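You operate a simulated robot arm through the tools that you are given. There is no shell and no other tool.

Carry out the task below with a simulated robot arm. There is one attempt and no reset: what you move stays moved.

JOB
Make a spin picture with purple paint in the yellow spinner.
Fine: lid wide, dab the disc on the plate, stick back in its pot, lid shut, turn the hand wheel till the paint has spread; leave the spare disc. Set down upright: what you pick out.

Only the result counts: the job must be done as asked and must still hold three seconds after the hand-in. Knocking over, shifting, dropping, spilling or breaking anything else fails it. A push-on lid holds only when it is set on centred and level and pressed home; a screw cap is set on level and turned clockwise until tight.

ROBOT AND FRAMES
A 7-joint arm with a two-finger gripper, fixed in place. Base frame: the origin is at the foot of the arm, x ahead of it, y to its left, z up; the work surface is at about z = 0.74. Units: m, degrees, N and s.
With the tool pointing down near the work surface it reaches from about 0.32 to 0.72 m from the base axis. Its first joint turns from -66.0 to 66.0 degrees. Payload 2.45 kg.
Tool frame: the origin (TCP) lies between the finger pads and is the grasp point; the fingertips stand 0.026 m ahead of it; z points along the fingers, y is the line along which they close. Largest opening 0.096 m; the body of the gripper starts 0.069 m behind the TCP.
Orientation is told as [roll, pitch, yaw] about the base's x, y, z axes, in that order, counted from this pose: with the fingers straight down and closing along the base's y, the tool's x points along the base's -x, its y along +y and its z along -z.

CONTROLS
- The arm moves only by the tool send_rows. Its argument "motion" is text: rows parted by semicolons, each of 7 numbers parted by spaces: the shift along the base's x, y, z in m, then the turn, a rotation vector about the base's x, y, z in degrees, then the closure in counts, from 0 (fully open) to 255 (shut). In form: tx ty tz rx ry rz jaw; .... A call has 1 to 20 rows; each row shifts and turns the commanded pose from where the row before left it. A row lasts 0.2 s, in which the tool goes at most 0.05 m and 8.6 degrees; a call with a longer step from one row to the next is refused whole, and so is a gripper value outside its range. Where a pose cannot be reached the arm comes as near as it can. A force on the tool above 80 N (or 10 N above the force at the start of the call, whichever is more), or a blocked arm, ends the call early, and 0.2 s more pass. The fingers move at their own pace and stop on an object; they squeeze with about 35 N. The grip force told is the motor's: it shows also when the fingers shut on nothing. Time passes only in rows, and 0.2 s behind the last, so rows that do not move let the fingers close. It gives the time, the measured TCP pose, the force on the tool (base axes), the opening and the grip force at its end, in the units of the frame above (readings bear some noise), with the torque about the TCP (base axes, N m) and any sound that the robot's microphone picked up.
- Cameras (640 x 400 px; columns grow to the right, rows downward): "scene" is fixed at [0.1685, -0.3937, 1.4398]; the picture's right is [0.77, -0.64, 0.00], its down [-0.33, -0.40, -0.86] and it looks along [0.54, 0.66, -0.52] (base axes); focal length 286 px, centre (320, 200). "wrist" rides on the gripper at [0.082, 0.003, -0.098] in the tool frame; the picture's right is [-0.04, 1.00, 0.00], its down [-0.73, -0.03, -0.68] and it looks along [-0.68, -0.03, 0.73] (tool axes); focal length 256 px, centre (320, 200).
- camera(camera): a new picture of that camera. It takes no simulated time.
- locate(camera, pixels): for up to 12 pixels [column, row] of the newest picture of that camera ("zoom" is the newest enlarged one), the place [x, y, z] in the base frame of the surface seen there, good to about 0.002 m, but the place of the scene camera against the robot may be out by one fixed shift of up to 0.018 m in any direction. It takes no simulated time.
- inspect(camera, box): a new picture of the part [left, top, right, bottom] of that camera's present view, enlarged. It takes no simulated time.
- sign_off(): hands the job in; it is judged then, once.

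Unless the task says otherwise, let go and move clear before handing in.

The tools are called after "Request:" as a command line: name --argument value ..., lists and objects as JSON in quotes. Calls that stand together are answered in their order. send_rows: Moves the arm, as the interface text tells. Its arguments: {"type":"object","properties":{"motion":{"type":"string"}},"required":["motion"]} The other tools are called the same way: camera (camera) takes a picture; locate (camera, pixels) gives the place of the surface under pixels of a picture; inspect (camera, box) takes an enlarged picture of a part of a camera's view; sign_off () hands the job in.

At the start:

```text
time: 0.0
position: [0.3493, 0.0361, 1.2298]
tcp_rot: [0.1, -0.1, -0.1]
force: [0.3, -0.7, 0.7]
ft_torque: [0.02, 0.0, 0.0]
finger_gap: 0.0956
grip_force: 0.0
```

scene: 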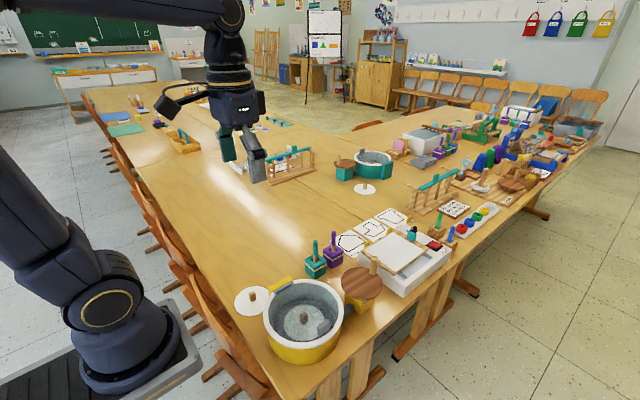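
wrist: 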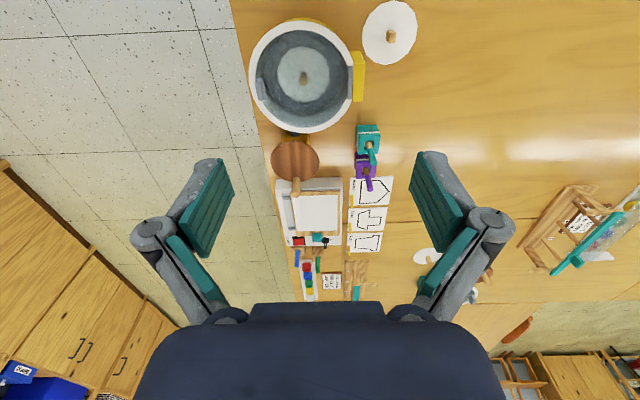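

The overview shows the yellow spinner around scene pixel (303,320), the teal and purple pots near (315,262) and (333,245), a spare disc at (252,300), and a wooden lid/handwheel at (362,287). I'll look closer at these.

Request:
inspect --camera "scene" --box '[220, 220, 420, 380]'

Request:
inspect --camera "wrist" --box '[230, 0, 430, 125]'

Request:
inspect --camera "wrist" --box '[230, 100, 430, 225]'

```text
2.50 times, centred on (320, 300) of scene
```

zoom: 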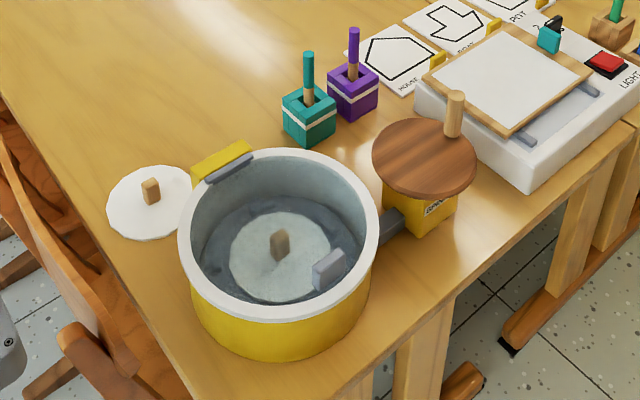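

```text
3.20 times, centred on (330, 62) of wrist
```

zoom: 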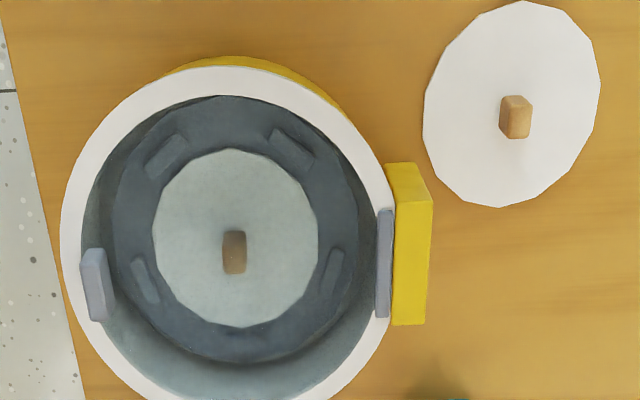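

```text
3.20 times, centred on (330, 162) of wrist
```

zoom: 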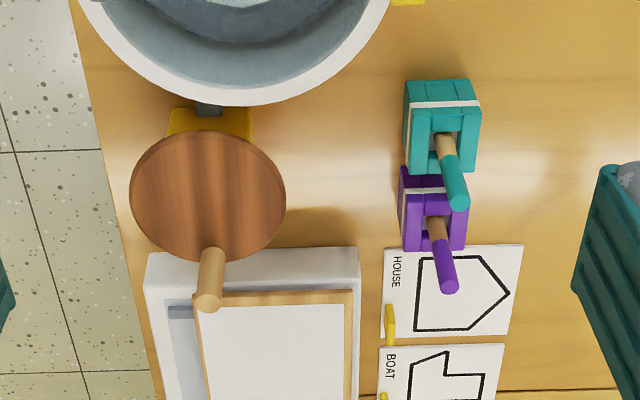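

The yellow spinner seems covered by a clear lid hinged at the yellow block, with a grey tab opposite. I'll measure places with the wrist camera and cross-check with the scene one.

Request:
locate --camera "zoom" --pixels '[[210, 200], [208, 290], [160, 190], [430, 105], [462, 195], [450, 285], [415, 160], [436, 225], [468, 240], [240, 110], [445, 145], [405, 235]]'

Request:
locate --camera "wrist" --pixels '[[304, 78], [300, 95], [262, 90], [348, 80], [360, 75], [255, 60], [300, 130], [300, 22], [391, 37], [310, 50], [320, 100], [276, 50]]'

Request:
locate --camera "scene" --pixels '[[304, 317], [310, 330], [323, 327], [290, 286], [288, 280], [300, 348], [268, 320], [343, 310], [317, 238], [315, 270], [333, 234], [333, 252]]'

```text
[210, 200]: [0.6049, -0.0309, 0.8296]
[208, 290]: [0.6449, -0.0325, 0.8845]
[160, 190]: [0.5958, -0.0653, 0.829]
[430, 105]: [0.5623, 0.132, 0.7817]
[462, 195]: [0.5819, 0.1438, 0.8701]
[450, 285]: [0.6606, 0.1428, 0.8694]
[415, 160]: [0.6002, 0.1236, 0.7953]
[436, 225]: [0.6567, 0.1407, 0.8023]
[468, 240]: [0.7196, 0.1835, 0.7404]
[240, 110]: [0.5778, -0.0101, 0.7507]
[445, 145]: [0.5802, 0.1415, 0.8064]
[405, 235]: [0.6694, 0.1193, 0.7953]
```

```text
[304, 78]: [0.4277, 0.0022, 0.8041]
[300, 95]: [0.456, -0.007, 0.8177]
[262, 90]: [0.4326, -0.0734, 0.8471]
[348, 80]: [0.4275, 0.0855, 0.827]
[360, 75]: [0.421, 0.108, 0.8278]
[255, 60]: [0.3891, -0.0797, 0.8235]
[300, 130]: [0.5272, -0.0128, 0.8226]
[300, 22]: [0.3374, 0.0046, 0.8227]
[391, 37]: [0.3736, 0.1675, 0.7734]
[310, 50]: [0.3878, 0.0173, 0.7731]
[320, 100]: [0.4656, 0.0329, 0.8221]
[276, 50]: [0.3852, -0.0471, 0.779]
```

```text
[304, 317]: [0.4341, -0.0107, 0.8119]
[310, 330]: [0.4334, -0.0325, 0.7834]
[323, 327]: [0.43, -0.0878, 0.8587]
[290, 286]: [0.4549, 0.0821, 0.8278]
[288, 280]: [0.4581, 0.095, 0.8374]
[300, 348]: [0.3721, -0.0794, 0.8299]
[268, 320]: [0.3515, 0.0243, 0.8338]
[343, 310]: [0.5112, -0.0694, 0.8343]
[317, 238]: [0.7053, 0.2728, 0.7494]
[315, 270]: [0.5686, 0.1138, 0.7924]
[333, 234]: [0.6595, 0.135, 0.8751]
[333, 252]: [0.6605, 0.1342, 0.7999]
```

Depths mix a rim/lid plane at z≈0.82 with a plate at z≈0.77, so the lid is probably a clear pane; the grey tab is near [0.43,-0.073,0.85]. I'll lower the arm for a closer wrist look.

Request:
send_rows --motion "0 -0.006 -0.045 0 0 0 0; 0 -0.006 -0.045 0 0 0 0; 0 -0.006 -0.045 0 0 0 0; 0 -0.006 -0.045 0 0 0 0; 0 -0.006 -0.03 0 0 0 0"

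Request:
camera --camera "wrist"

Request:
camera --camera "scene"

```text
time: 1.2
position: [0.3476, 0.006, 1.0207]
tcp_rot: [-0.1, 0.0, 0.0]
force: [0.3, -0.1, 0.1]
ft_torque: [0.01, 0.0, 0.03]
finger_gap: 0.0961
grip_force: 0.0
```

```text
taken
```

wrist: 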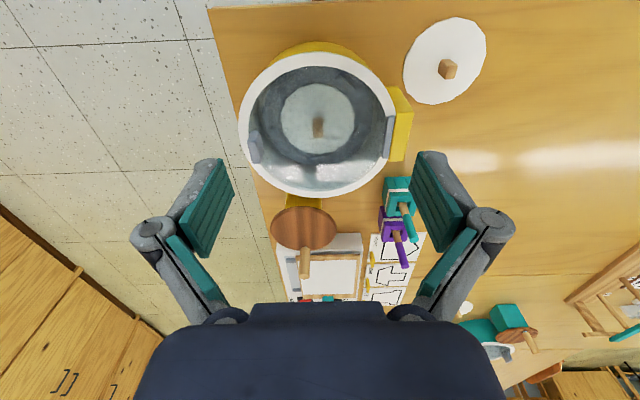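

```text
taken
```

scene: 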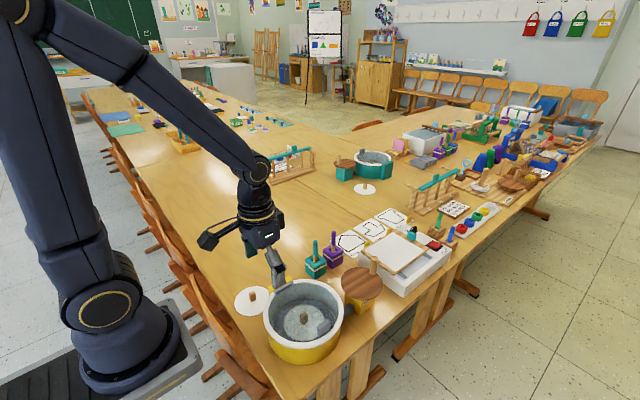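

Request:
inspect --camera "wrist" --box '[220, 30, 420, 155]'

Request:
inspect --camera "wrist" --box '[260, 150, 440, 262]'

Request:
inspect --camera "wrist" --box '[230, 40, 410, 200]'

```text
3.20 times, centred on (320, 92) of wrist
```

zoom: 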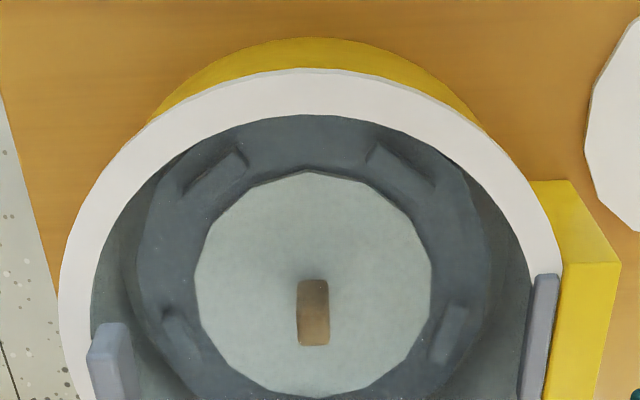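

```text
3.56 times, centred on (350, 206) of wrist
```

zoom: 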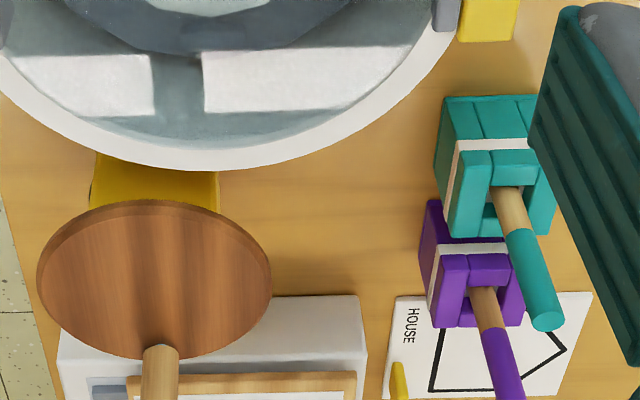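

```text
2.50 times, centred on (320, 120) of wrist
```

zoom: 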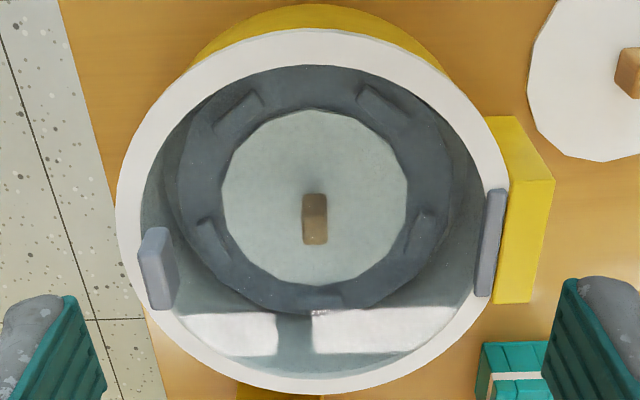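

A clear lid is confirmed by reflections (zoom (250,330)); the upright grey tab is at zoom (158,265), the hinge bar at (490,240). Measuring those precisely.

Request:
locate --camera "zoom" --pixels '[[150, 232], [142, 262], [165, 235], [160, 285], [155, 305], [172, 270], [490, 200], [480, 285], [500, 240], [520, 130], [540, 180], [510, 290]]'

Request:
locate --camera "wrist" --pixels '[[315, 125], [320, 130], [317, 118], [320, 140], [295, 100], [340, 100], [320, 188], [319, 55], [242, 125], [395, 130], [300, 175], [350, 180]]'

```text
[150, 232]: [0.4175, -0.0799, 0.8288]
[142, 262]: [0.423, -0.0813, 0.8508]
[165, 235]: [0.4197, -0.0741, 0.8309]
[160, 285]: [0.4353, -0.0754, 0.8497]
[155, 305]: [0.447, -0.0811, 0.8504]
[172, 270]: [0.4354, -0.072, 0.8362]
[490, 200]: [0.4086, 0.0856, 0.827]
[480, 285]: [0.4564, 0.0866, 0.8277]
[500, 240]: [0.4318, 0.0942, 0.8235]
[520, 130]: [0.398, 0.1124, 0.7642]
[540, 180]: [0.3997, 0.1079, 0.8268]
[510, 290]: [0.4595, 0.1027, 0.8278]
```

```text
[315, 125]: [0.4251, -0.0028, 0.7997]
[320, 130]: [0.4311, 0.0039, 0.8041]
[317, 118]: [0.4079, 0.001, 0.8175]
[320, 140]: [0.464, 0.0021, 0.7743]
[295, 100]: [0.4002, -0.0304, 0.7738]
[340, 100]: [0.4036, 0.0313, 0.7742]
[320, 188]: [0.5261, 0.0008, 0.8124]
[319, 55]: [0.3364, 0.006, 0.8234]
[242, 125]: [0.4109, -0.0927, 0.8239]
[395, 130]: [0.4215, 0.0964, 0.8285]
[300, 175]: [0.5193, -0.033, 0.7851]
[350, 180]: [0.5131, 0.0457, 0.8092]
```

The lid tab spans x≈0.416–0.449, y≈−0.082 to −0.072, z up to ≈0.851, with the hinge near y≈0.088, z≈0.826. I'll move above the tab with the fingers half closed and check alignment.

Request:
send_rows --motion "0.021 -0.021 -0.02 0 0 0 140; 0.021 -0.021 -0.02 0 0 0 140; 0.021 -0.021 -0.02 0 0 0 140; 0.021 -0.020 -0.02 0 0 0 140; 0 0 -0.02 0 0 0 140; 0 0 0 0 0 0 140"

Request:
camera --camera "wrist"

Request:
inspect --camera "scene" --box '[220, 220, 380, 380]'

```text
time: 2.6
position: [0.433, -0.0775, 0.9204]
tcp_rot: [0.1, 0.0, 0.0]
force: [-0.2, 0.9, -0.5]
ft_torque: [0.01, 0.0, 0.02]
finger_gap: 0.0433
grip_force: 0.0
```

```text
taken
```

wrist: 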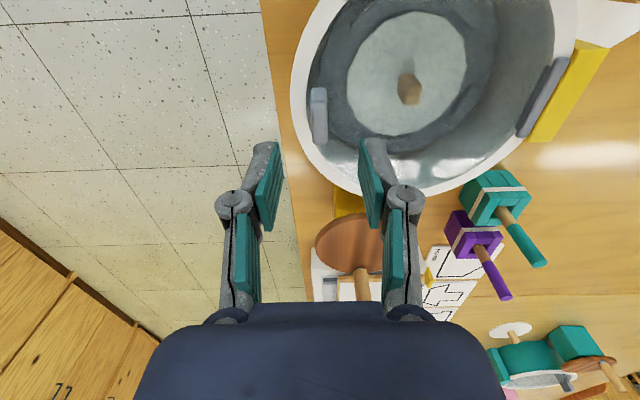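

```text
2.50 times, centred on (300, 300) of scene
```

zoom: 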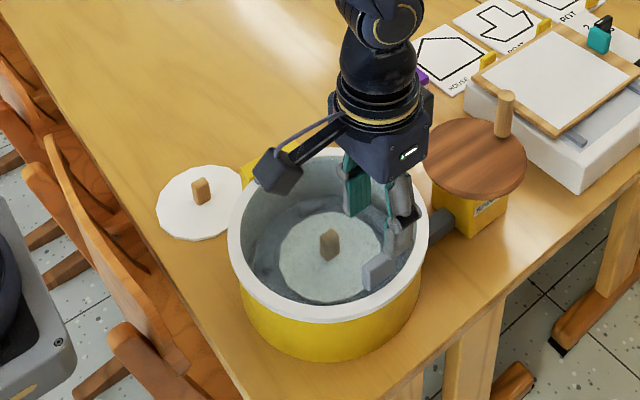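

The tab is now at wrist (319,115), right between the finger lines. I'll measure it again from this nearer view.

Request:
inspect --camera "wrist" --box '[280, 70, 360, 160]'

Request:
locate --camera "wrist" --pixels '[[316, 95], [322, 95], [314, 125], [323, 125], [319, 139], [327, 125], [326, 140], [314, 141], [319, 90], [302, 115], [540, 95], [560, 80]]'

```text
4.44 times, centred on (320, 115) of wrist
```

zoom: 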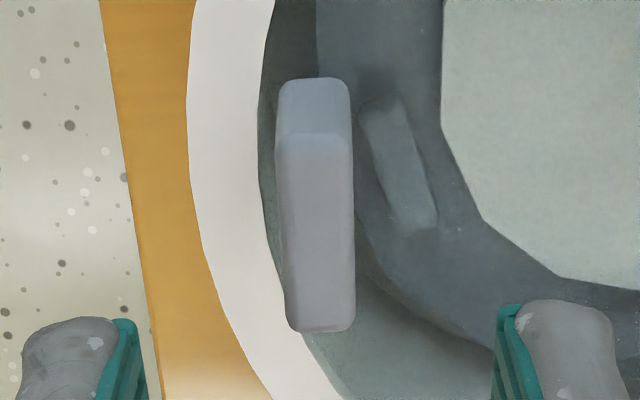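

```text
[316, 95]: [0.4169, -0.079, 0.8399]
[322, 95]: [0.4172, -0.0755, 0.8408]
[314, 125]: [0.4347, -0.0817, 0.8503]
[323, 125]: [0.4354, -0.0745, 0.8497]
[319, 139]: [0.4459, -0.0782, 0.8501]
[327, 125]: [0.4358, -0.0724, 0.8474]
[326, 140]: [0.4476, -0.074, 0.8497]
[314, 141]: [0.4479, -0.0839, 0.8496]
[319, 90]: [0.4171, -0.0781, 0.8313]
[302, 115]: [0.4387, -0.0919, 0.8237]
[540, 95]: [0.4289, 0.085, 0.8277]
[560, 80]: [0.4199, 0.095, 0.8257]
```

Tab centre is [0.433,-0.078,0.85 top], matching the TCP. I'll descend to z≈0.858 and close on it.

Request:
send_rows --motion "0 0 -0.02 0 0 0 140; 0 -0.0005 -0.02 0 0 0 140; 0 0 -0.015 0 0 0 140; 0 0 -0.0075 0 0 0 140; 0 0 0 0 0 0 140; 0 0 0 0 0 0 220; 0 0 0 0 0 0 255; 0 0 0 0 0 0 255; 0 0 0 0 0 0 255"

Request:
camera --camera "wrist"

Request:
inspect --camera "scene" --box '[220, 220, 380, 380]'

```text
time: 4.6
position: [0.4329, -0.0783, 0.8574]
tcp_rot: [-0.1, 0.1, -0.1]
force: [-0.4, -9.1, -0.3]
ft_torque: [-0.21, 0.07, 0.08]
finger_gap: 0.0116
grip_force: 38.7
```

```text
taken
```

wrist: 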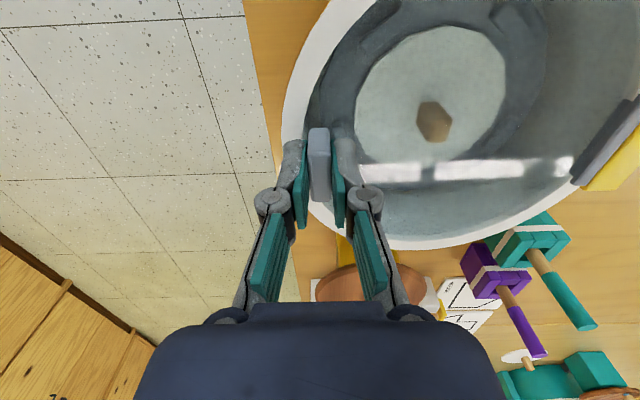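

```text
2.50 times, centred on (300, 300) of scene
```

zoom: 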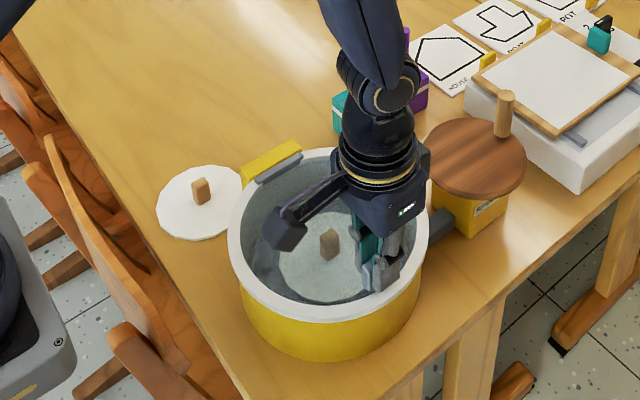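

The tab is held (gap 0.0116, 39 N grip). I'll start swinging the lid about the hinge in small coordinated steps and check the forces.

Request:
send_rows --motion "0 0.0035 0.0144 -5 0 0 255; 0 0.0048 0.0140 -5 0 0 255"

```text
time: 5.2
position: [0.4329, -0.07, 0.8862]
tcp_rot: [-10.1, -0.1, -0.1]
force: [6.1, -8.0, 1.5]
ft_torque: [-0.19, 0.53, 0.02]
finger_gap: 0.0118
grip_force: 38.6
```

Forces stay small at 10° of swing. Continuing to 45°.

Request:
send_rows --motion "0 0.0060 0.0135 -5 0 0 255; 0 0.0071 0.0130 -5 0 0 255; 0 0.0083 0.0123 -5 0 0 255; 0 0.0093 0.0115 -5 0 0 255; 0 0.0103 0.0107 -5 0 0 255; 0 0.0111 0.0097 -5 0 0 255; 0 0.0119 0.0087 -5 0 0 255"

Request:
camera --camera "scene"

Request:
camera --camera "wrist"

```text
time: 6.8
position: [0.4319, -0.0082, 0.967]
tcp_rot: [-45.5, 0.1, -0.2]
force: [12.7, -24.5, 31.8]
ft_torque: [0.02, 0.66, -0.27]
finger_gap: 0.0122
grip_force: 38.5
```

```text
taken
```

scene: 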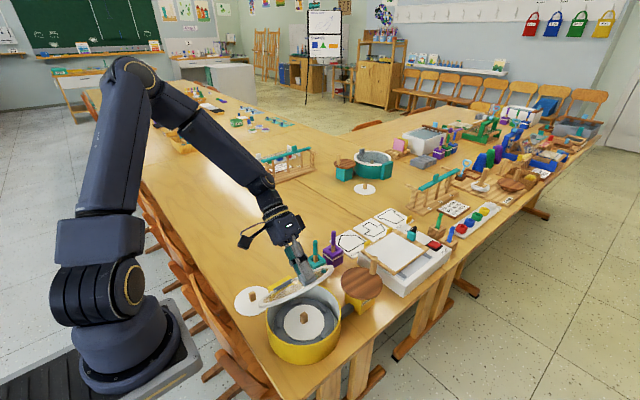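

```text
taken
```

wrist: 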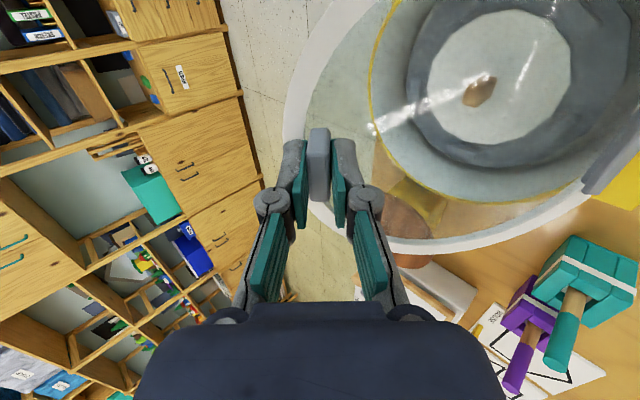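

The lid (white ring plus clear pane) is lifting: it's about 45° open at scene (290,290), with a radial 40 N load telling me the hinge is a little higher (z≈0.828) than I assumed. I'll correct the arc and continue to 70°.

Request:
send_rows --motion "0 0.0093 0.0091 -5 0 0 255; 0 0.0130 0.0068 -5 0 0 255; 0 0.0136 0.0056 -5 0 0 255; 0 0.0140 0.0045 -5 0 0 255; 0 0.0144 0.0032 -5 0 0 255"

Request:
camera --camera "scene"

```text
time: 8.0
position: [0.4326, 0.0568, 0.9964]
tcp_rot: [-70.5, -0.2, 0.0]
force: [6.1, -8.8, 38.7]
ft_torque: [0.08, 0.13, 0.27]
finger_gap: 0.0127
grip_force: 39.6
```

```text
taken
```

scene: 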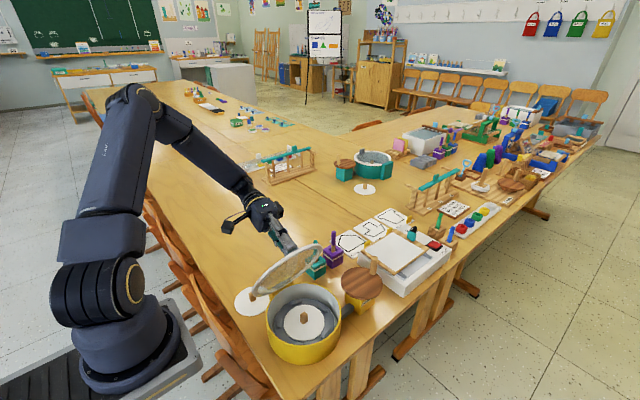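

Lid at about 70° (scene (285,270)); there's a residual upward radial load of ~39 N, so I'll raise the path by ~2.5 mm and carry on to 100°.

Request:
send_rows --motion "0 0.0136 0.0045 -5 0 0 255; 0 0.0147 0.0015 -5 0 0 255; 0 0.0147 -0.0002 -5 0 0 255"

Request:
send_rows --motion "0 0.0146 -0.0015 -5 0 0 255; 0 0.0144 -0.0028 -5 0 0 255"

Request:
camera --camera "scene"

```text
time: 8.8
position: [0.4336, 0.1038, 1.0025]
tcp_rot: [-85.4, -0.2, 0.0]
force: [0.6, 1.6, 38.4]
ft_torque: [0.05, 0.12, 0.52]
finger_gap: 0.0126
grip_force: 38.5
```

```text
time: 9.4
position: [0.4317, 0.1323, 0.9994]
tcp_rot: [-95.5, -0.3, -0.1]
force: [5.2, 7.5, 45.3]
ft_torque: [-0.01, 0.32, -0.02]
finger_gap: 0.0129
grip_force: 39.3
```

```text
taken
```

scene: 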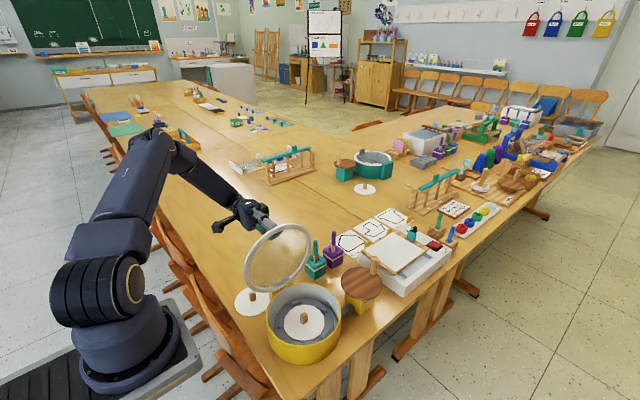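

Lid is about 95° open and upright; still 45 N pressing up on the tool, so I'll ease upward and continue past vertical step by step.

Request:
send_rows --motion "0 0.0143 -0.001 -5 0 0 255; 0 0.0136 -0.0046 -5 0 0 255"

```text
time: 10.0
position: [0.4325, 0.1577, 0.9929]
tcp_rot: [-105.6, -0.3, -0.3]
force: [2.5, -16.0, 43.1]
ft_torque: [-0.1, 0.28, -0.15]
finger_gap: 0.0135
grip_force: 40.3
```

Fitting the measured path gives the true hinge at about y=0.101, z=0.818, meaning the lid itself is near 96° while my tool has over-rotated ~10°. I'll move along the true arc without turning the tool to open further.

Request:
send_rows --motion "0 0.011 -0.0013 0 0 0 255; 0 0.0118 -0.0052 0 0 0 255"

Request:
camera --camera "scene"

Request:
camera --camera "wrist"

```text
time: 10.6
position: [0.4331, 0.1662, 0.9915]
tcp_rot: [-105.8, -0.6, -0.4]
force: [-11.2, -10.1, 59.0]
ft_torque: [-1.02, 0.49, 0.05]
finger_gap: 0.0122
grip_force: 39.1
out of reach, approached as far as the arm can: row 1, 2
```

```text
taken
```

scene: 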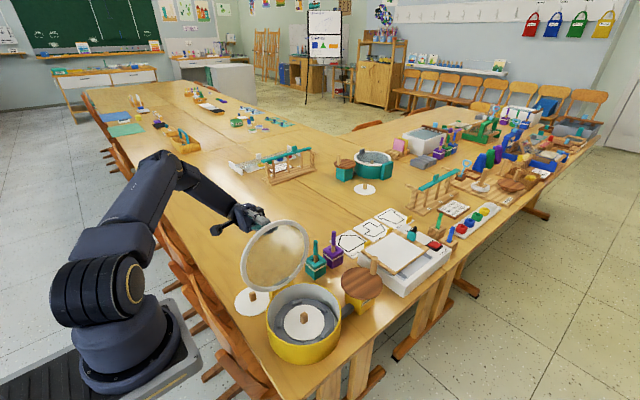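

```text
taken
```

wrist: 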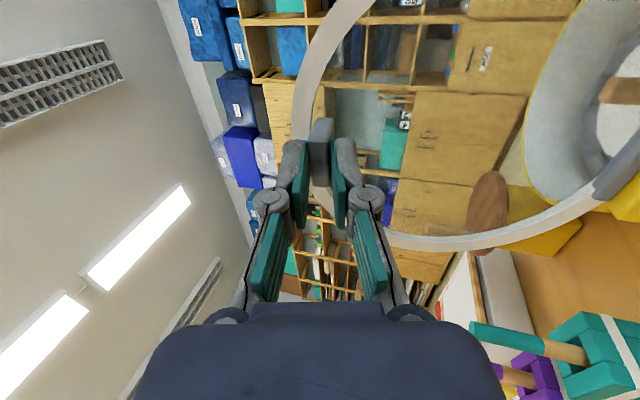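

The lid is just past vertical (scene (276,258), ~98°), and the arm has hit its reach limit there with a 59 N load. I'll back off the last step to unload before letting go.

Request:
send_rows --motion "0 -0.012 0.006 0 0 0 255; 0 0 0 0 0 0 255"

```text
time: 11.2
position: [0.4331, 0.1542, 0.9934]
tcp_rot: [-105.5, -0.3, -0.1]
force: [-6.8, 8.5, 35.4]
ft_torque: [-0.61, 0.27, 0.84]
finger_gap: 0.0128
grip_force: 39.3
```

Still 35 N upward on the tool at about 95° of lid angle. I'll raise 3 mm and nudge +y 8 mm, then check before opening the fingers.

Request:
send_rows --motion "0 0.004 0.003 0 0 0 255; 0 0.004 0.0 0 0 0 255; 0 0 0 0 0 0 255"

```text
time: 12.0
position: [0.4338, 0.1605, 0.9926]
tcp_rot: [-104.8, 0.1, -0.2]
force: [-17.2, -0.5, -5.2]
ft_torque: [0.26, -0.66, -0.94]
finger_gap: 0.0123
grip_force: 38.8
```

Now the load is nearly gone (−5 N z, 0 N y) with the lid at about 97°. I'll open the fingers and see whether the lid stays.

Request:
send_rows --motion "0 0 0 0 0 0 200; 0 0 0 0 0 0 150; 0 0 0 0 0 0 150; 0 0 0 0 0 0 150"

Request:
inspect --camera "scene" --box '[200, 180, 400, 380]'

Request:
camera --camera "wrist"

```text
time: 13.0
position: [0.4355, 0.1621, 0.994]
tcp_rot: [-105.0, 0.0, 0.0]
force: [0.4, 0.2, -0.1]
ft_torque: [0.0, -0.01, 0.0]
finger_gap: 0.0399
grip_force: 0.0
```

```text
2.00 times, centred on (300, 280) of scene
```

zoom: 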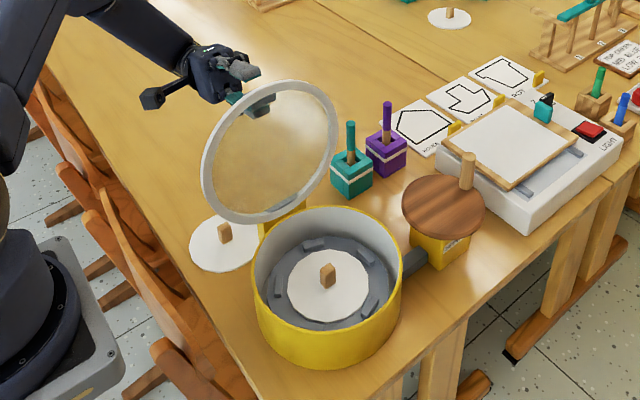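

```text
taken
```

wrist: 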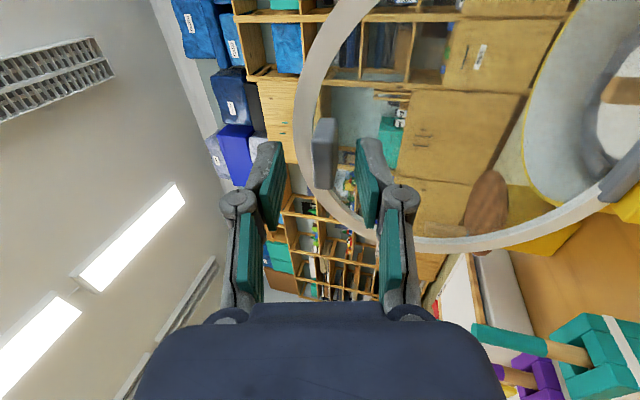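

The lid stays up on its own at scene zoom (270,150), and the fingers are clear of the tab. I'll measure the lid's angle.

Request:
locate --camera "wrist" --pixels '[[325, 150], [323, 122], [303, 130], [345, 212], [400, 239], [470, 243], [560, 215], [608, 180], [345, 20], [310, 75]]'

```text
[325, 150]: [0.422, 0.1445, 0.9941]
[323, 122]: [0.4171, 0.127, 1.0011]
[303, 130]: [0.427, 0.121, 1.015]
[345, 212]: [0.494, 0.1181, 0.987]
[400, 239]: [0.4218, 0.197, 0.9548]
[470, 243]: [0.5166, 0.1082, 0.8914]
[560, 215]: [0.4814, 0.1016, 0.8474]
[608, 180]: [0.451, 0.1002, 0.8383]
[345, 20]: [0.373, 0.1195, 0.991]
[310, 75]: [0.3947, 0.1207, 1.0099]
```

The lid stands at about 97° (ring from [y 0.100, z 0.838] to [0.121, 1.015]). I'll slide the open fingers sideways off the tab, rise, and turn the tool back to vertical.

Request:
send_rows --motion "-0.0225 0 0 0 0 0 150; -0.0225 0 0 0 0 0 150; 0 0 0.035 0 0 0 150; 0 0 0.04 0 0 0 150; 0 0 0.04 0 0 0 150"

Request:
inspect --camera "scene" --box '[200, 180, 400, 380]'

```text
time: 14.2
position: [0.3999, 0.1266, 1.097]
tcp_rot: [-105.0, 0.0, 0.0]
force: [0.0, 0.3, 0.3]
ft_torque: [-0.03, 0.0, 0.02]
finger_gap: 0.0396
grip_force: 0.2
out of reach, approached as far as the arm can: row 2, 3, 4, 5
```

```text
2.00 times, centred on (300, 280) of scene
```

zoom: 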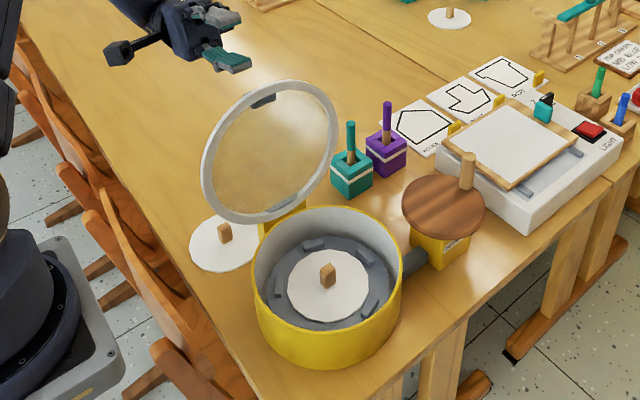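

The arm drifted due to reach limits but is safely above the lid, which is unmoved. Now I'll turn the tool back upright.

Request:
send_rows --motion "0 0 0 8 0 0 150; 0 0 0 8 0 0 150; 0 -0.005 0.005 8 0 0 150; 0 -0.01 0.005 8 0 0 150; 0 -0.01 0.005 8 0 0 150; 0 -0.01 0.005 8 0 0 150; 0 -0.01 0 8 0 0 150; 0 -0.01 0 8 0 0 150; 0 -0.01 0 8 0 0 150; 0 -0.01 0 8 0 0 150; 0 -0.01 0 8 0 0 150; 0 -0.01 0 8 0 0 150; 0 -0.01 0 8 0 0 150; 0 0 0 1 0 0 150; 0 0 0 0 0 0 150"

Request:
camera --camera "wrist"

Request:
camera --camera "scene"

```text
time: 17.4
position: [0.3986, 0.0221, 1.1198]
tcp_rot: [0.1, -0.1, 0.0]
force: [-0.1, 1.7, -0.3]
ft_torque: [0.0, -0.04, 0.02]
finger_gap: 0.0395
grip_force: 0.1
```

```text
taken
```

wrist: 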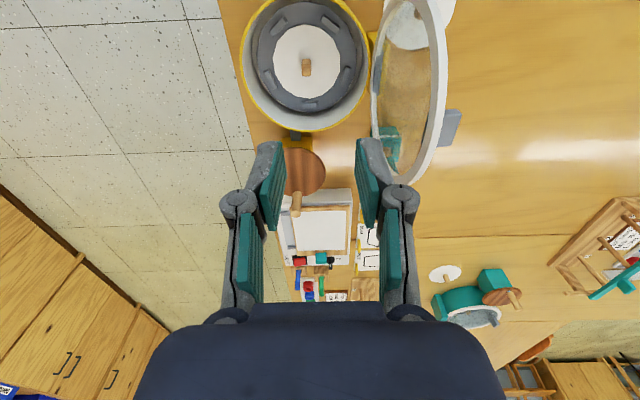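

```text
taken
```

scene: 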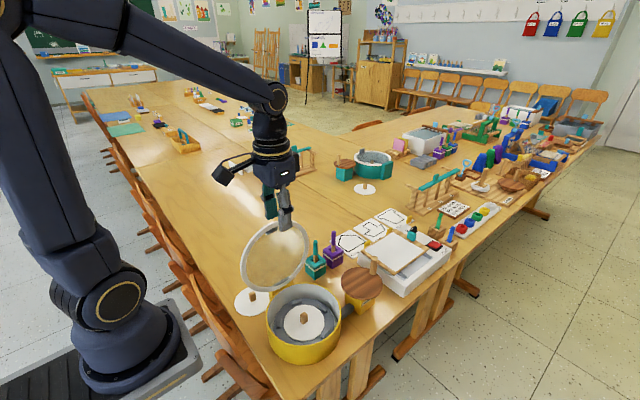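

The tool is upright again and the lid holds. I'll gently push the lid from its inner side with shut fingers to see whether it opens any further.

Request:
send_rows --motion "0.0167 0.012 -0.03 0 0 0 255; 0.0167 0.012 -0.035 0 0 0 255; 0 0.012 -0.035 0 0 0 255; 0 0.012 -0.035 0 0 0 255; 0 0 0 0 0 0 255"

Request:
camera --camera "wrist"

Request:
inspect --camera "scene" --box '[200, 180, 400, 380]'

```text
time: 18.6
position: [0.4333, 0.0706, 0.9821]
tcp_rot: [-0.1, 0.0, -0.2]
force: [0.5, 0.0, -0.7]
ft_torque: [0.02, 0.03, 0.01]
finger_gap: 0.0
grip_force: 28.4
```

```text
taken
```

wrist: 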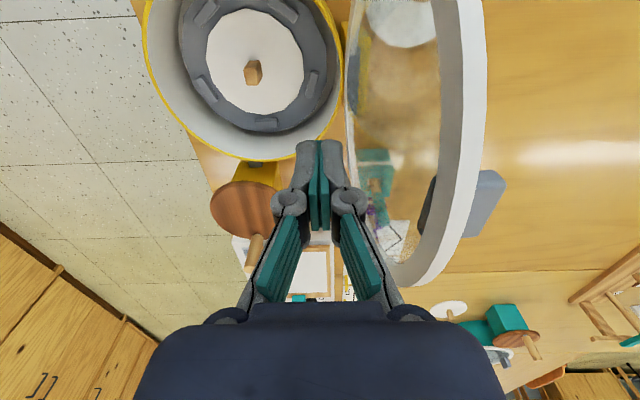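

```text
2.00 times, centred on (300, 280) of scene
```

zoom: 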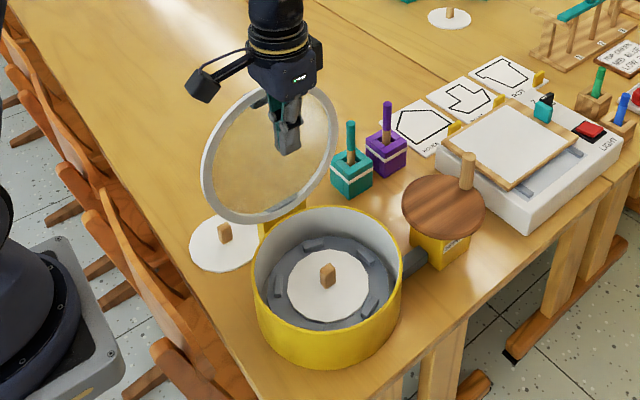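

Fingers are shut and about 25 mm short of the lid's inner face. I'll creep +y in small steps and read the contact force.

Request:
send_rows --motion "0 0.010 0 0 0 0 255; 0 0.007 0 0 0 0 255; 0 0.004 0 0 0 0 255; 0 0.003 0 0 0 0 255"

```text
time: 19.6
position: [0.4326, 0.0939, 0.9832]
tcp_rot: [0.0, 0.1, -0.1]
force: [-0.9, -4.3, -0.3]
ft_torque: [0.16, 0.02, 0.03]
finger_gap: 0.0
grip_force: 28.5
```

Contact begins (−4 N in y). Continuing in small steps.

Request:
send_rows --motion "0 0.003 0 0 0 0 255; 0 0.003 0 0 0 0 255"

```text
time: 20.2
position: [0.4323, 0.0961, 0.9824]
tcp_rot: [-0.2, 0.2, -0.3]
force: [3.3, -36.4, -1.2]
ft_torque: [1.44, 0.16, -0.08]
finger_gap: 0.0001
grip_force: 28.6
```

The force jumps to 36 N within 2 mm, so the lid is at its stop – fully open. I'll back away, rise, and move over to view the purple pot.

Request:
send_rows --motion "0 -0.03 0 0 0 0 255; 0 -0.01 0.045 0 0 0 200; 0 0 0.045 0 0 0 100; 0.043 0 0.01 0 0 0 0; 0.043 0 0 0 0 0 0; 0.042 0.01 0 0 0 0 0; 0 0.03 0 0 0 0 0; 0 0.03 0 0 0 0 0; 0 0 0 0 0 0 0"

Request:
camera --camera "wrist"

Request:
inspect --camera "scene" --box '[200, 180, 400, 380]'

```text
time: 22.2
position: [0.5608, 0.1307, 1.0822]
tcp_rot: [0.1, 0.0, -0.2]
force: [1.0, -1.0, 1.2]
ft_torque: [0.01, 0.02, -0.01]
finger_gap: 0.0961
grip_force: 0.1
```

```text
taken
```

wrist: 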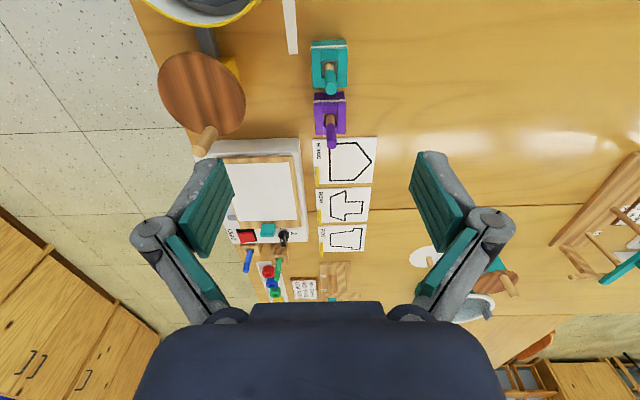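

```text
2.00 times, centred on (300, 280) of scene
```

zoom: 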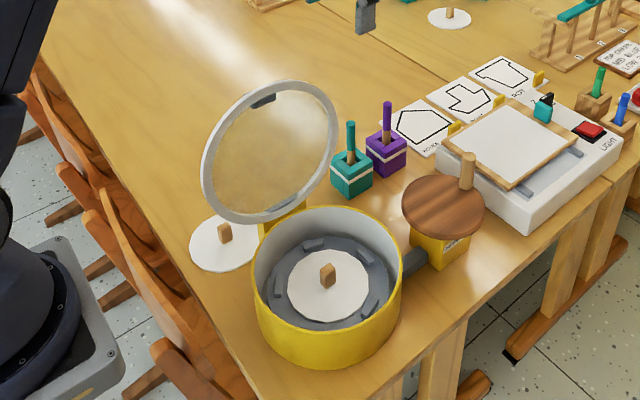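

The purple pot is at wrist (329,115) with its stick at (332,130). I'll zoom in and measure it.

Request:
inspect --camera "wrist" --box '[290, 30, 390, 155]'

Request:
locate --camera "wrist" --pixels '[[332, 146], [332, 130], [331, 120], [331, 112], [318, 97], [343, 97], [317, 110], [344, 110], [319, 130], [344, 130], [332, 90], [330, 68]]'

```text
3.20 times, centred on (340, 92) of wrist
```

zoom: 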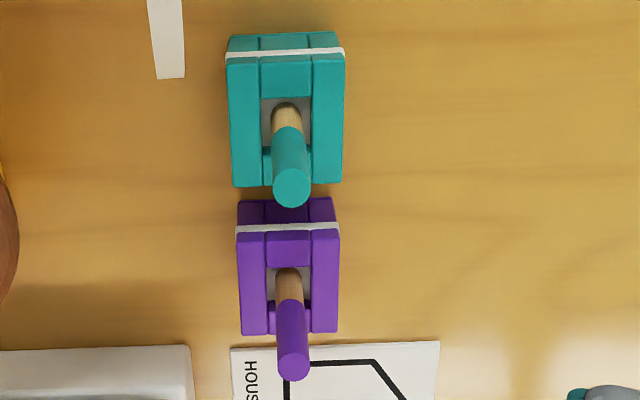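

```text
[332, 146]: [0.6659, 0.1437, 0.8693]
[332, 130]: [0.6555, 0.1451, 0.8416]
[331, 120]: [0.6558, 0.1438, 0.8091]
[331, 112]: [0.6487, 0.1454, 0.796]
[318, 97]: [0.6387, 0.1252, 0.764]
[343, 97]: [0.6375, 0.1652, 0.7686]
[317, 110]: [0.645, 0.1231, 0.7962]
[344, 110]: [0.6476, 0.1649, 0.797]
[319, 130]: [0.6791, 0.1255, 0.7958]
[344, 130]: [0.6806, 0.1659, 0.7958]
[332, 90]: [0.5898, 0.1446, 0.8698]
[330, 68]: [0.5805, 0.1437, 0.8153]
```

The purple stick stands at about [0.661, 0.1445], top z 0.869, and its pot is centred at [0.660, 0.145] with its top at 0.796. I'll go above it with the fingers partly closed.

Request:
send_rows --motion "0.034 0.005 -0.02 0 0 0 100; 0.033 0.005 -0.025 0 0 0 130; 0.033 0.004 -0.03 0 0 0 130; 0 0 -0.035 0 0 0 130; 0 0 -0.03 0 0 0 130; 0 0 0 0 0 0 130"

Request:
camera --camera "wrist"

Request:
inspect --camera "scene" --box '[260, 180, 400, 300]'

```text
time: 23.6
position: [0.6617, 0.1418, 0.9434]
tcp_rot: [0.0, 0.0, -0.1]
force: [0.4, 0.0, -0.7]
ft_torque: [0.0, 0.04, -0.01]
finger_gap: 0.0468
grip_force: 0.1
```

```text
taken
```

wrist: 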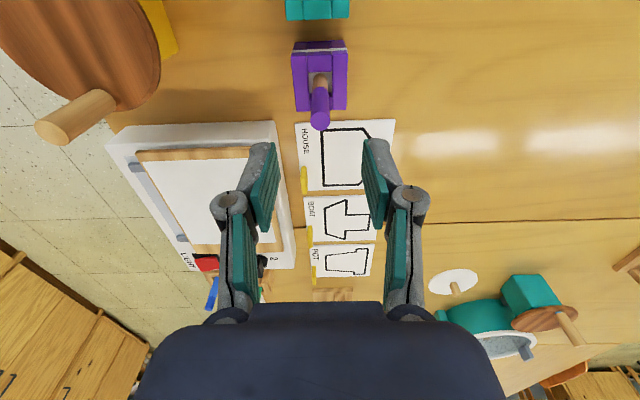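

```text
3.33 times, centred on (330, 240) of scene
```

zoom: 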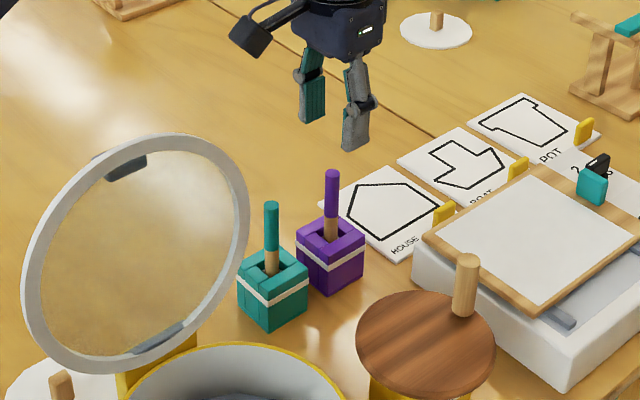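

The stick top is at wrist (320,120), about 3 mm to +y of the TCP. I'll measure it again from here.

Request:
locate --camera "wrist" --pixels '[[320, 121], [320, 105], [313, 120], [327, 120], [320, 128], [314, 100], [327, 100], [320, 82]]'

Request:
inspect --camera "wrist" --box '[280, 30, 360, 140]'

```text
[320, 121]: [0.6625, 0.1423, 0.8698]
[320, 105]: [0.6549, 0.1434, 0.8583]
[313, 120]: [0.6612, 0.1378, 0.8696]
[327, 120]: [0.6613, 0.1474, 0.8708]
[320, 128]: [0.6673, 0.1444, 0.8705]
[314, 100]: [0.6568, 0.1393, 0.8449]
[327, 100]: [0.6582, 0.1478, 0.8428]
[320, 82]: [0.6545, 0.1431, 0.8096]
```

```text
3.64 times, centred on (320, 85) of wrist
```

zoom: 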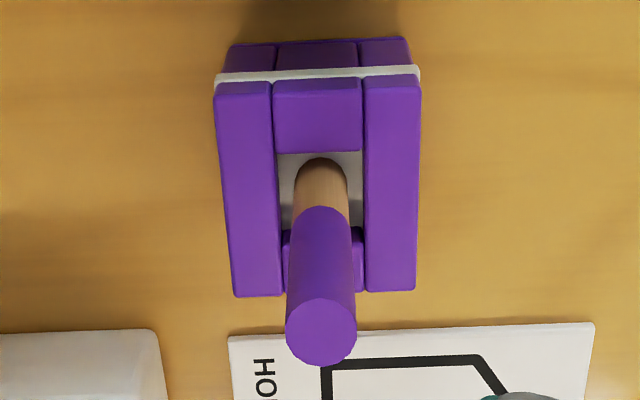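

Stick centre is [0.661, 0.1432]. I'll shift +1.4 mm in y, descend to z≈0.852 and close on the handle.

Request:
send_rows --motion "-0.0005 0.0014 -0.03 0 0 0 130; 0 0 -0.03 0 0 0 130; 0 0 -0.02 0 0 0 130; 0 0 -0.0115 0 0 0 130; 0 0 0 0 0 0 130; 0 0 0 0 0 0 200; 0 0 0 0 0 0 255; 0 0 0 0 0 0 255; 0 0 0 0 0 0 255"

Request:
camera --camera "wrist"

Request:
inspect --camera "scene" --box '[260, 180, 400, 300]'

```text
time: 25.6
position: [0.6599, 0.1447, 0.851]
tcp_rot: [0.0, 0.0, 0.1]
force: [-0.8, 0.1, -0.4]
ft_torque: [0.02, 0.0, 0.03]
finger_gap: 0.0117
grip_force: 34.9
```

```text
taken
```

wrist: 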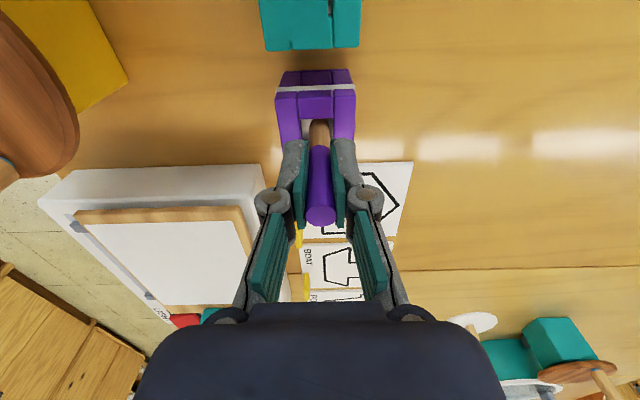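

```text
3.33 times, centred on (330, 240) of scene
```

zoom: 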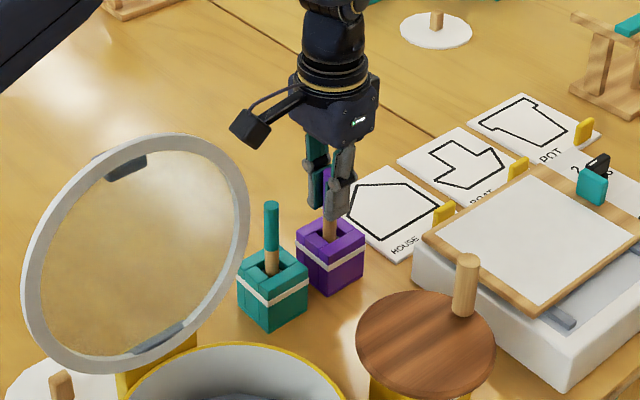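

The handle is gripped (gap 0.0117, 35 N). I'll lift straight up slowly and watch the pot.

Request:
send_rows --motion "0 0 0.01 0 0 0 255; 0 0 0.015 0 0 0 255; 0 0 0.02 0 0 0 255; 0 0 0.03 0 0 0 255; 0 0 0.035 0 0 0 255; 0 0 0.03 0 0 0 255; 0 0 0 0 0 0 255"

Request:
camera --camera "wrist"

Request:
inspect --camera "scene" --box '[240, 150, 400, 300]'

```text
time: 27.2
position: [0.6599, 0.1454, 0.9898]
tcp_rot: [0.0, 0.0, -0.1]
force: [-0.1, -0.9, 0.1]
ft_torque: [0.0, -0.01, 0.02]
finger_gap: 0.0118
grip_force: 34.7
```

```text
taken
```

wrist: 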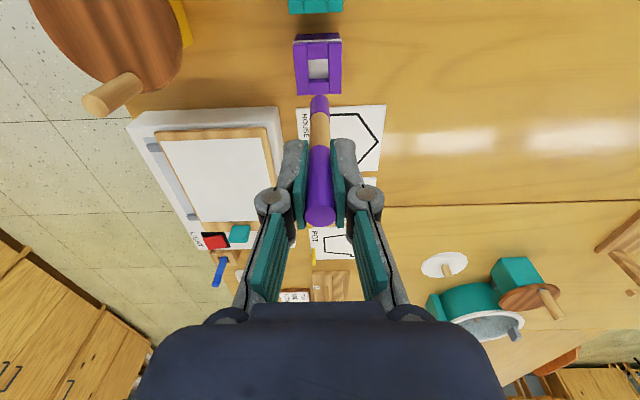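

```text
2.67 times, centred on (320, 225) of scene
```

zoom: 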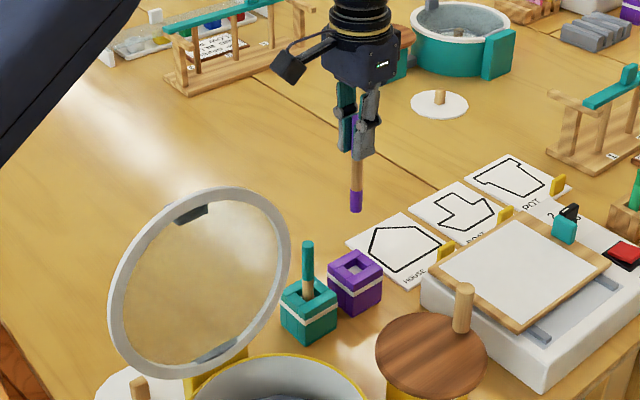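

The stick is out with a purple tip at wrist (320,97), and the pot stayed put. Measuring the tip and the pot opening.

Request:
locate --camera "wrist" --pixels '[[320, 97], [320, 99], [320, 102], [320, 108], [320, 125], [320, 216], [318, 68], [318, 45], [318, 88], [300, 68], [336, 68]]'

Request:
inspect --camera "wrist" --box '[270, 20, 370, 140]'

```text
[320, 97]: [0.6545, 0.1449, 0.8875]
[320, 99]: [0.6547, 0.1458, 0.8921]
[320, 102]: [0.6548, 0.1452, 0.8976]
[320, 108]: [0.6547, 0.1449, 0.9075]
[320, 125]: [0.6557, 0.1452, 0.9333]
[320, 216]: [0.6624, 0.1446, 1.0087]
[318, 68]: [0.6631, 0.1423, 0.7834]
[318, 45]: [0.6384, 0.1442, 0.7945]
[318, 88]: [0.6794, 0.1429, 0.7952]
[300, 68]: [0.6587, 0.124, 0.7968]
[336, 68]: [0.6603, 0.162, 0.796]
```

```text
3.33 times, centred on (320, 80) of wrist
```

zoom: 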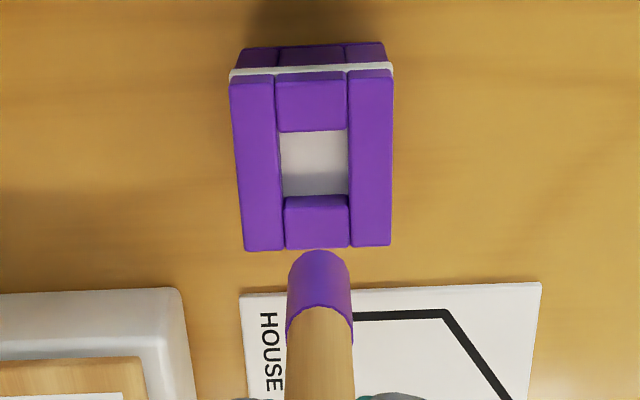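

The stick tip is about 0.104 m below the TCP (bottom z≈0.886 now). I'll carry it at a safe height between the pots and hand wheel to above the open bowl.

Request:
send_rows --motion "-0.0275 -0.029 0.01 0 0 0 255; -0.0275 -0.029 0.01 0 0 0 255; -0.0275 -0.029 0.01 0 0 0 255; -0.0275 -0.028 0 0 0 0 255; -0.0393 -0.0173 0 0 0 0 255; -0.0393 -0.0173 0 0 0 0 255; -0.0393 -0.0173 0 0 0 0 255; 0 0 0 0 0 0 255"

Request:
camera --camera "wrist"

Request:
inspect --camera "scene" --box '[200, 180, 400, 380]'

```text
time: 29.0
position: [0.4317, -0.0205, 1.0208]
tcp_rot: [0.0, 0.0, -0.1]
force: [0.0, 0.4, -1.1]
ft_torque: [0.01, 0.01, 0.02]
finger_gap: 0.0118
grip_force: 34.7
```

```text
taken
```

wrist: 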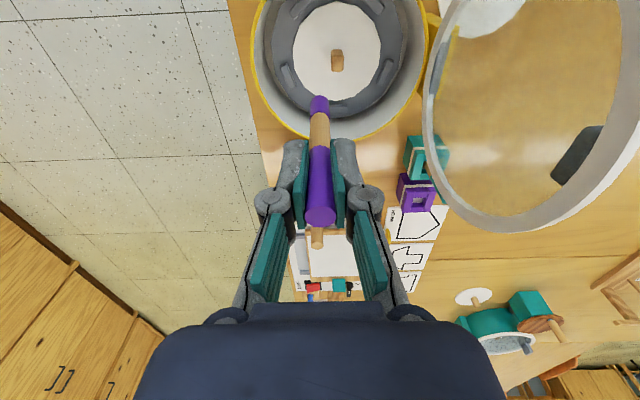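

```text
2.00 times, centred on (300, 280) of scene
```

zoom: 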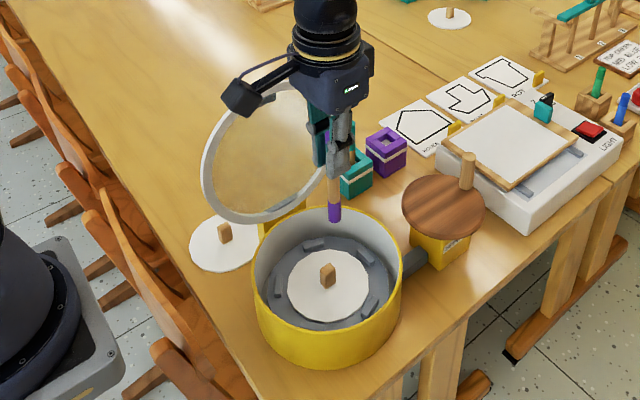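

The stick hangs over the bowl with its tip at wrist (320,100), and the disc is clear at (335,50). Measuring the disc surface, knob and rim now that the lid is away.

Request:
locate --camera "wrist" --pixels '[[337, 55], [337, 68], [337, 48], [310, 40], [365, 40], [325, 75], [337, 88], [298, 55], [380, 50], [345, 125], [337, 10], [320, 97]]'

Request:
inspect --camera "wrist" --box '[240, 0, 440, 140]'

```text
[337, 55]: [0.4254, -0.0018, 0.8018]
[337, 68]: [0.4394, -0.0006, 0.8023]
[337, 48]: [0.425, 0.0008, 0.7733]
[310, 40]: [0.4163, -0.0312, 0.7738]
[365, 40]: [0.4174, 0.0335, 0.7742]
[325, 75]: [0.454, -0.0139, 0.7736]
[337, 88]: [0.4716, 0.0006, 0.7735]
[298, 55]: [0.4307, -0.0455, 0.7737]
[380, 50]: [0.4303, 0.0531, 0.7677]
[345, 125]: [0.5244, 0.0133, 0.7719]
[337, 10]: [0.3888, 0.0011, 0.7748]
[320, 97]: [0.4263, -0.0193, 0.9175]
```

```text
2.86 times, centred on (340, 70) of wrist
```

zoom: 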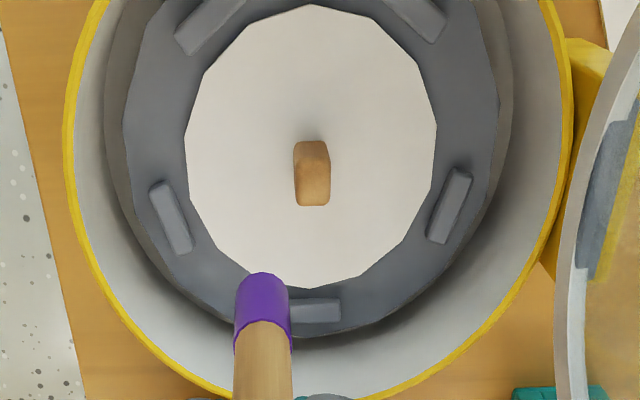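

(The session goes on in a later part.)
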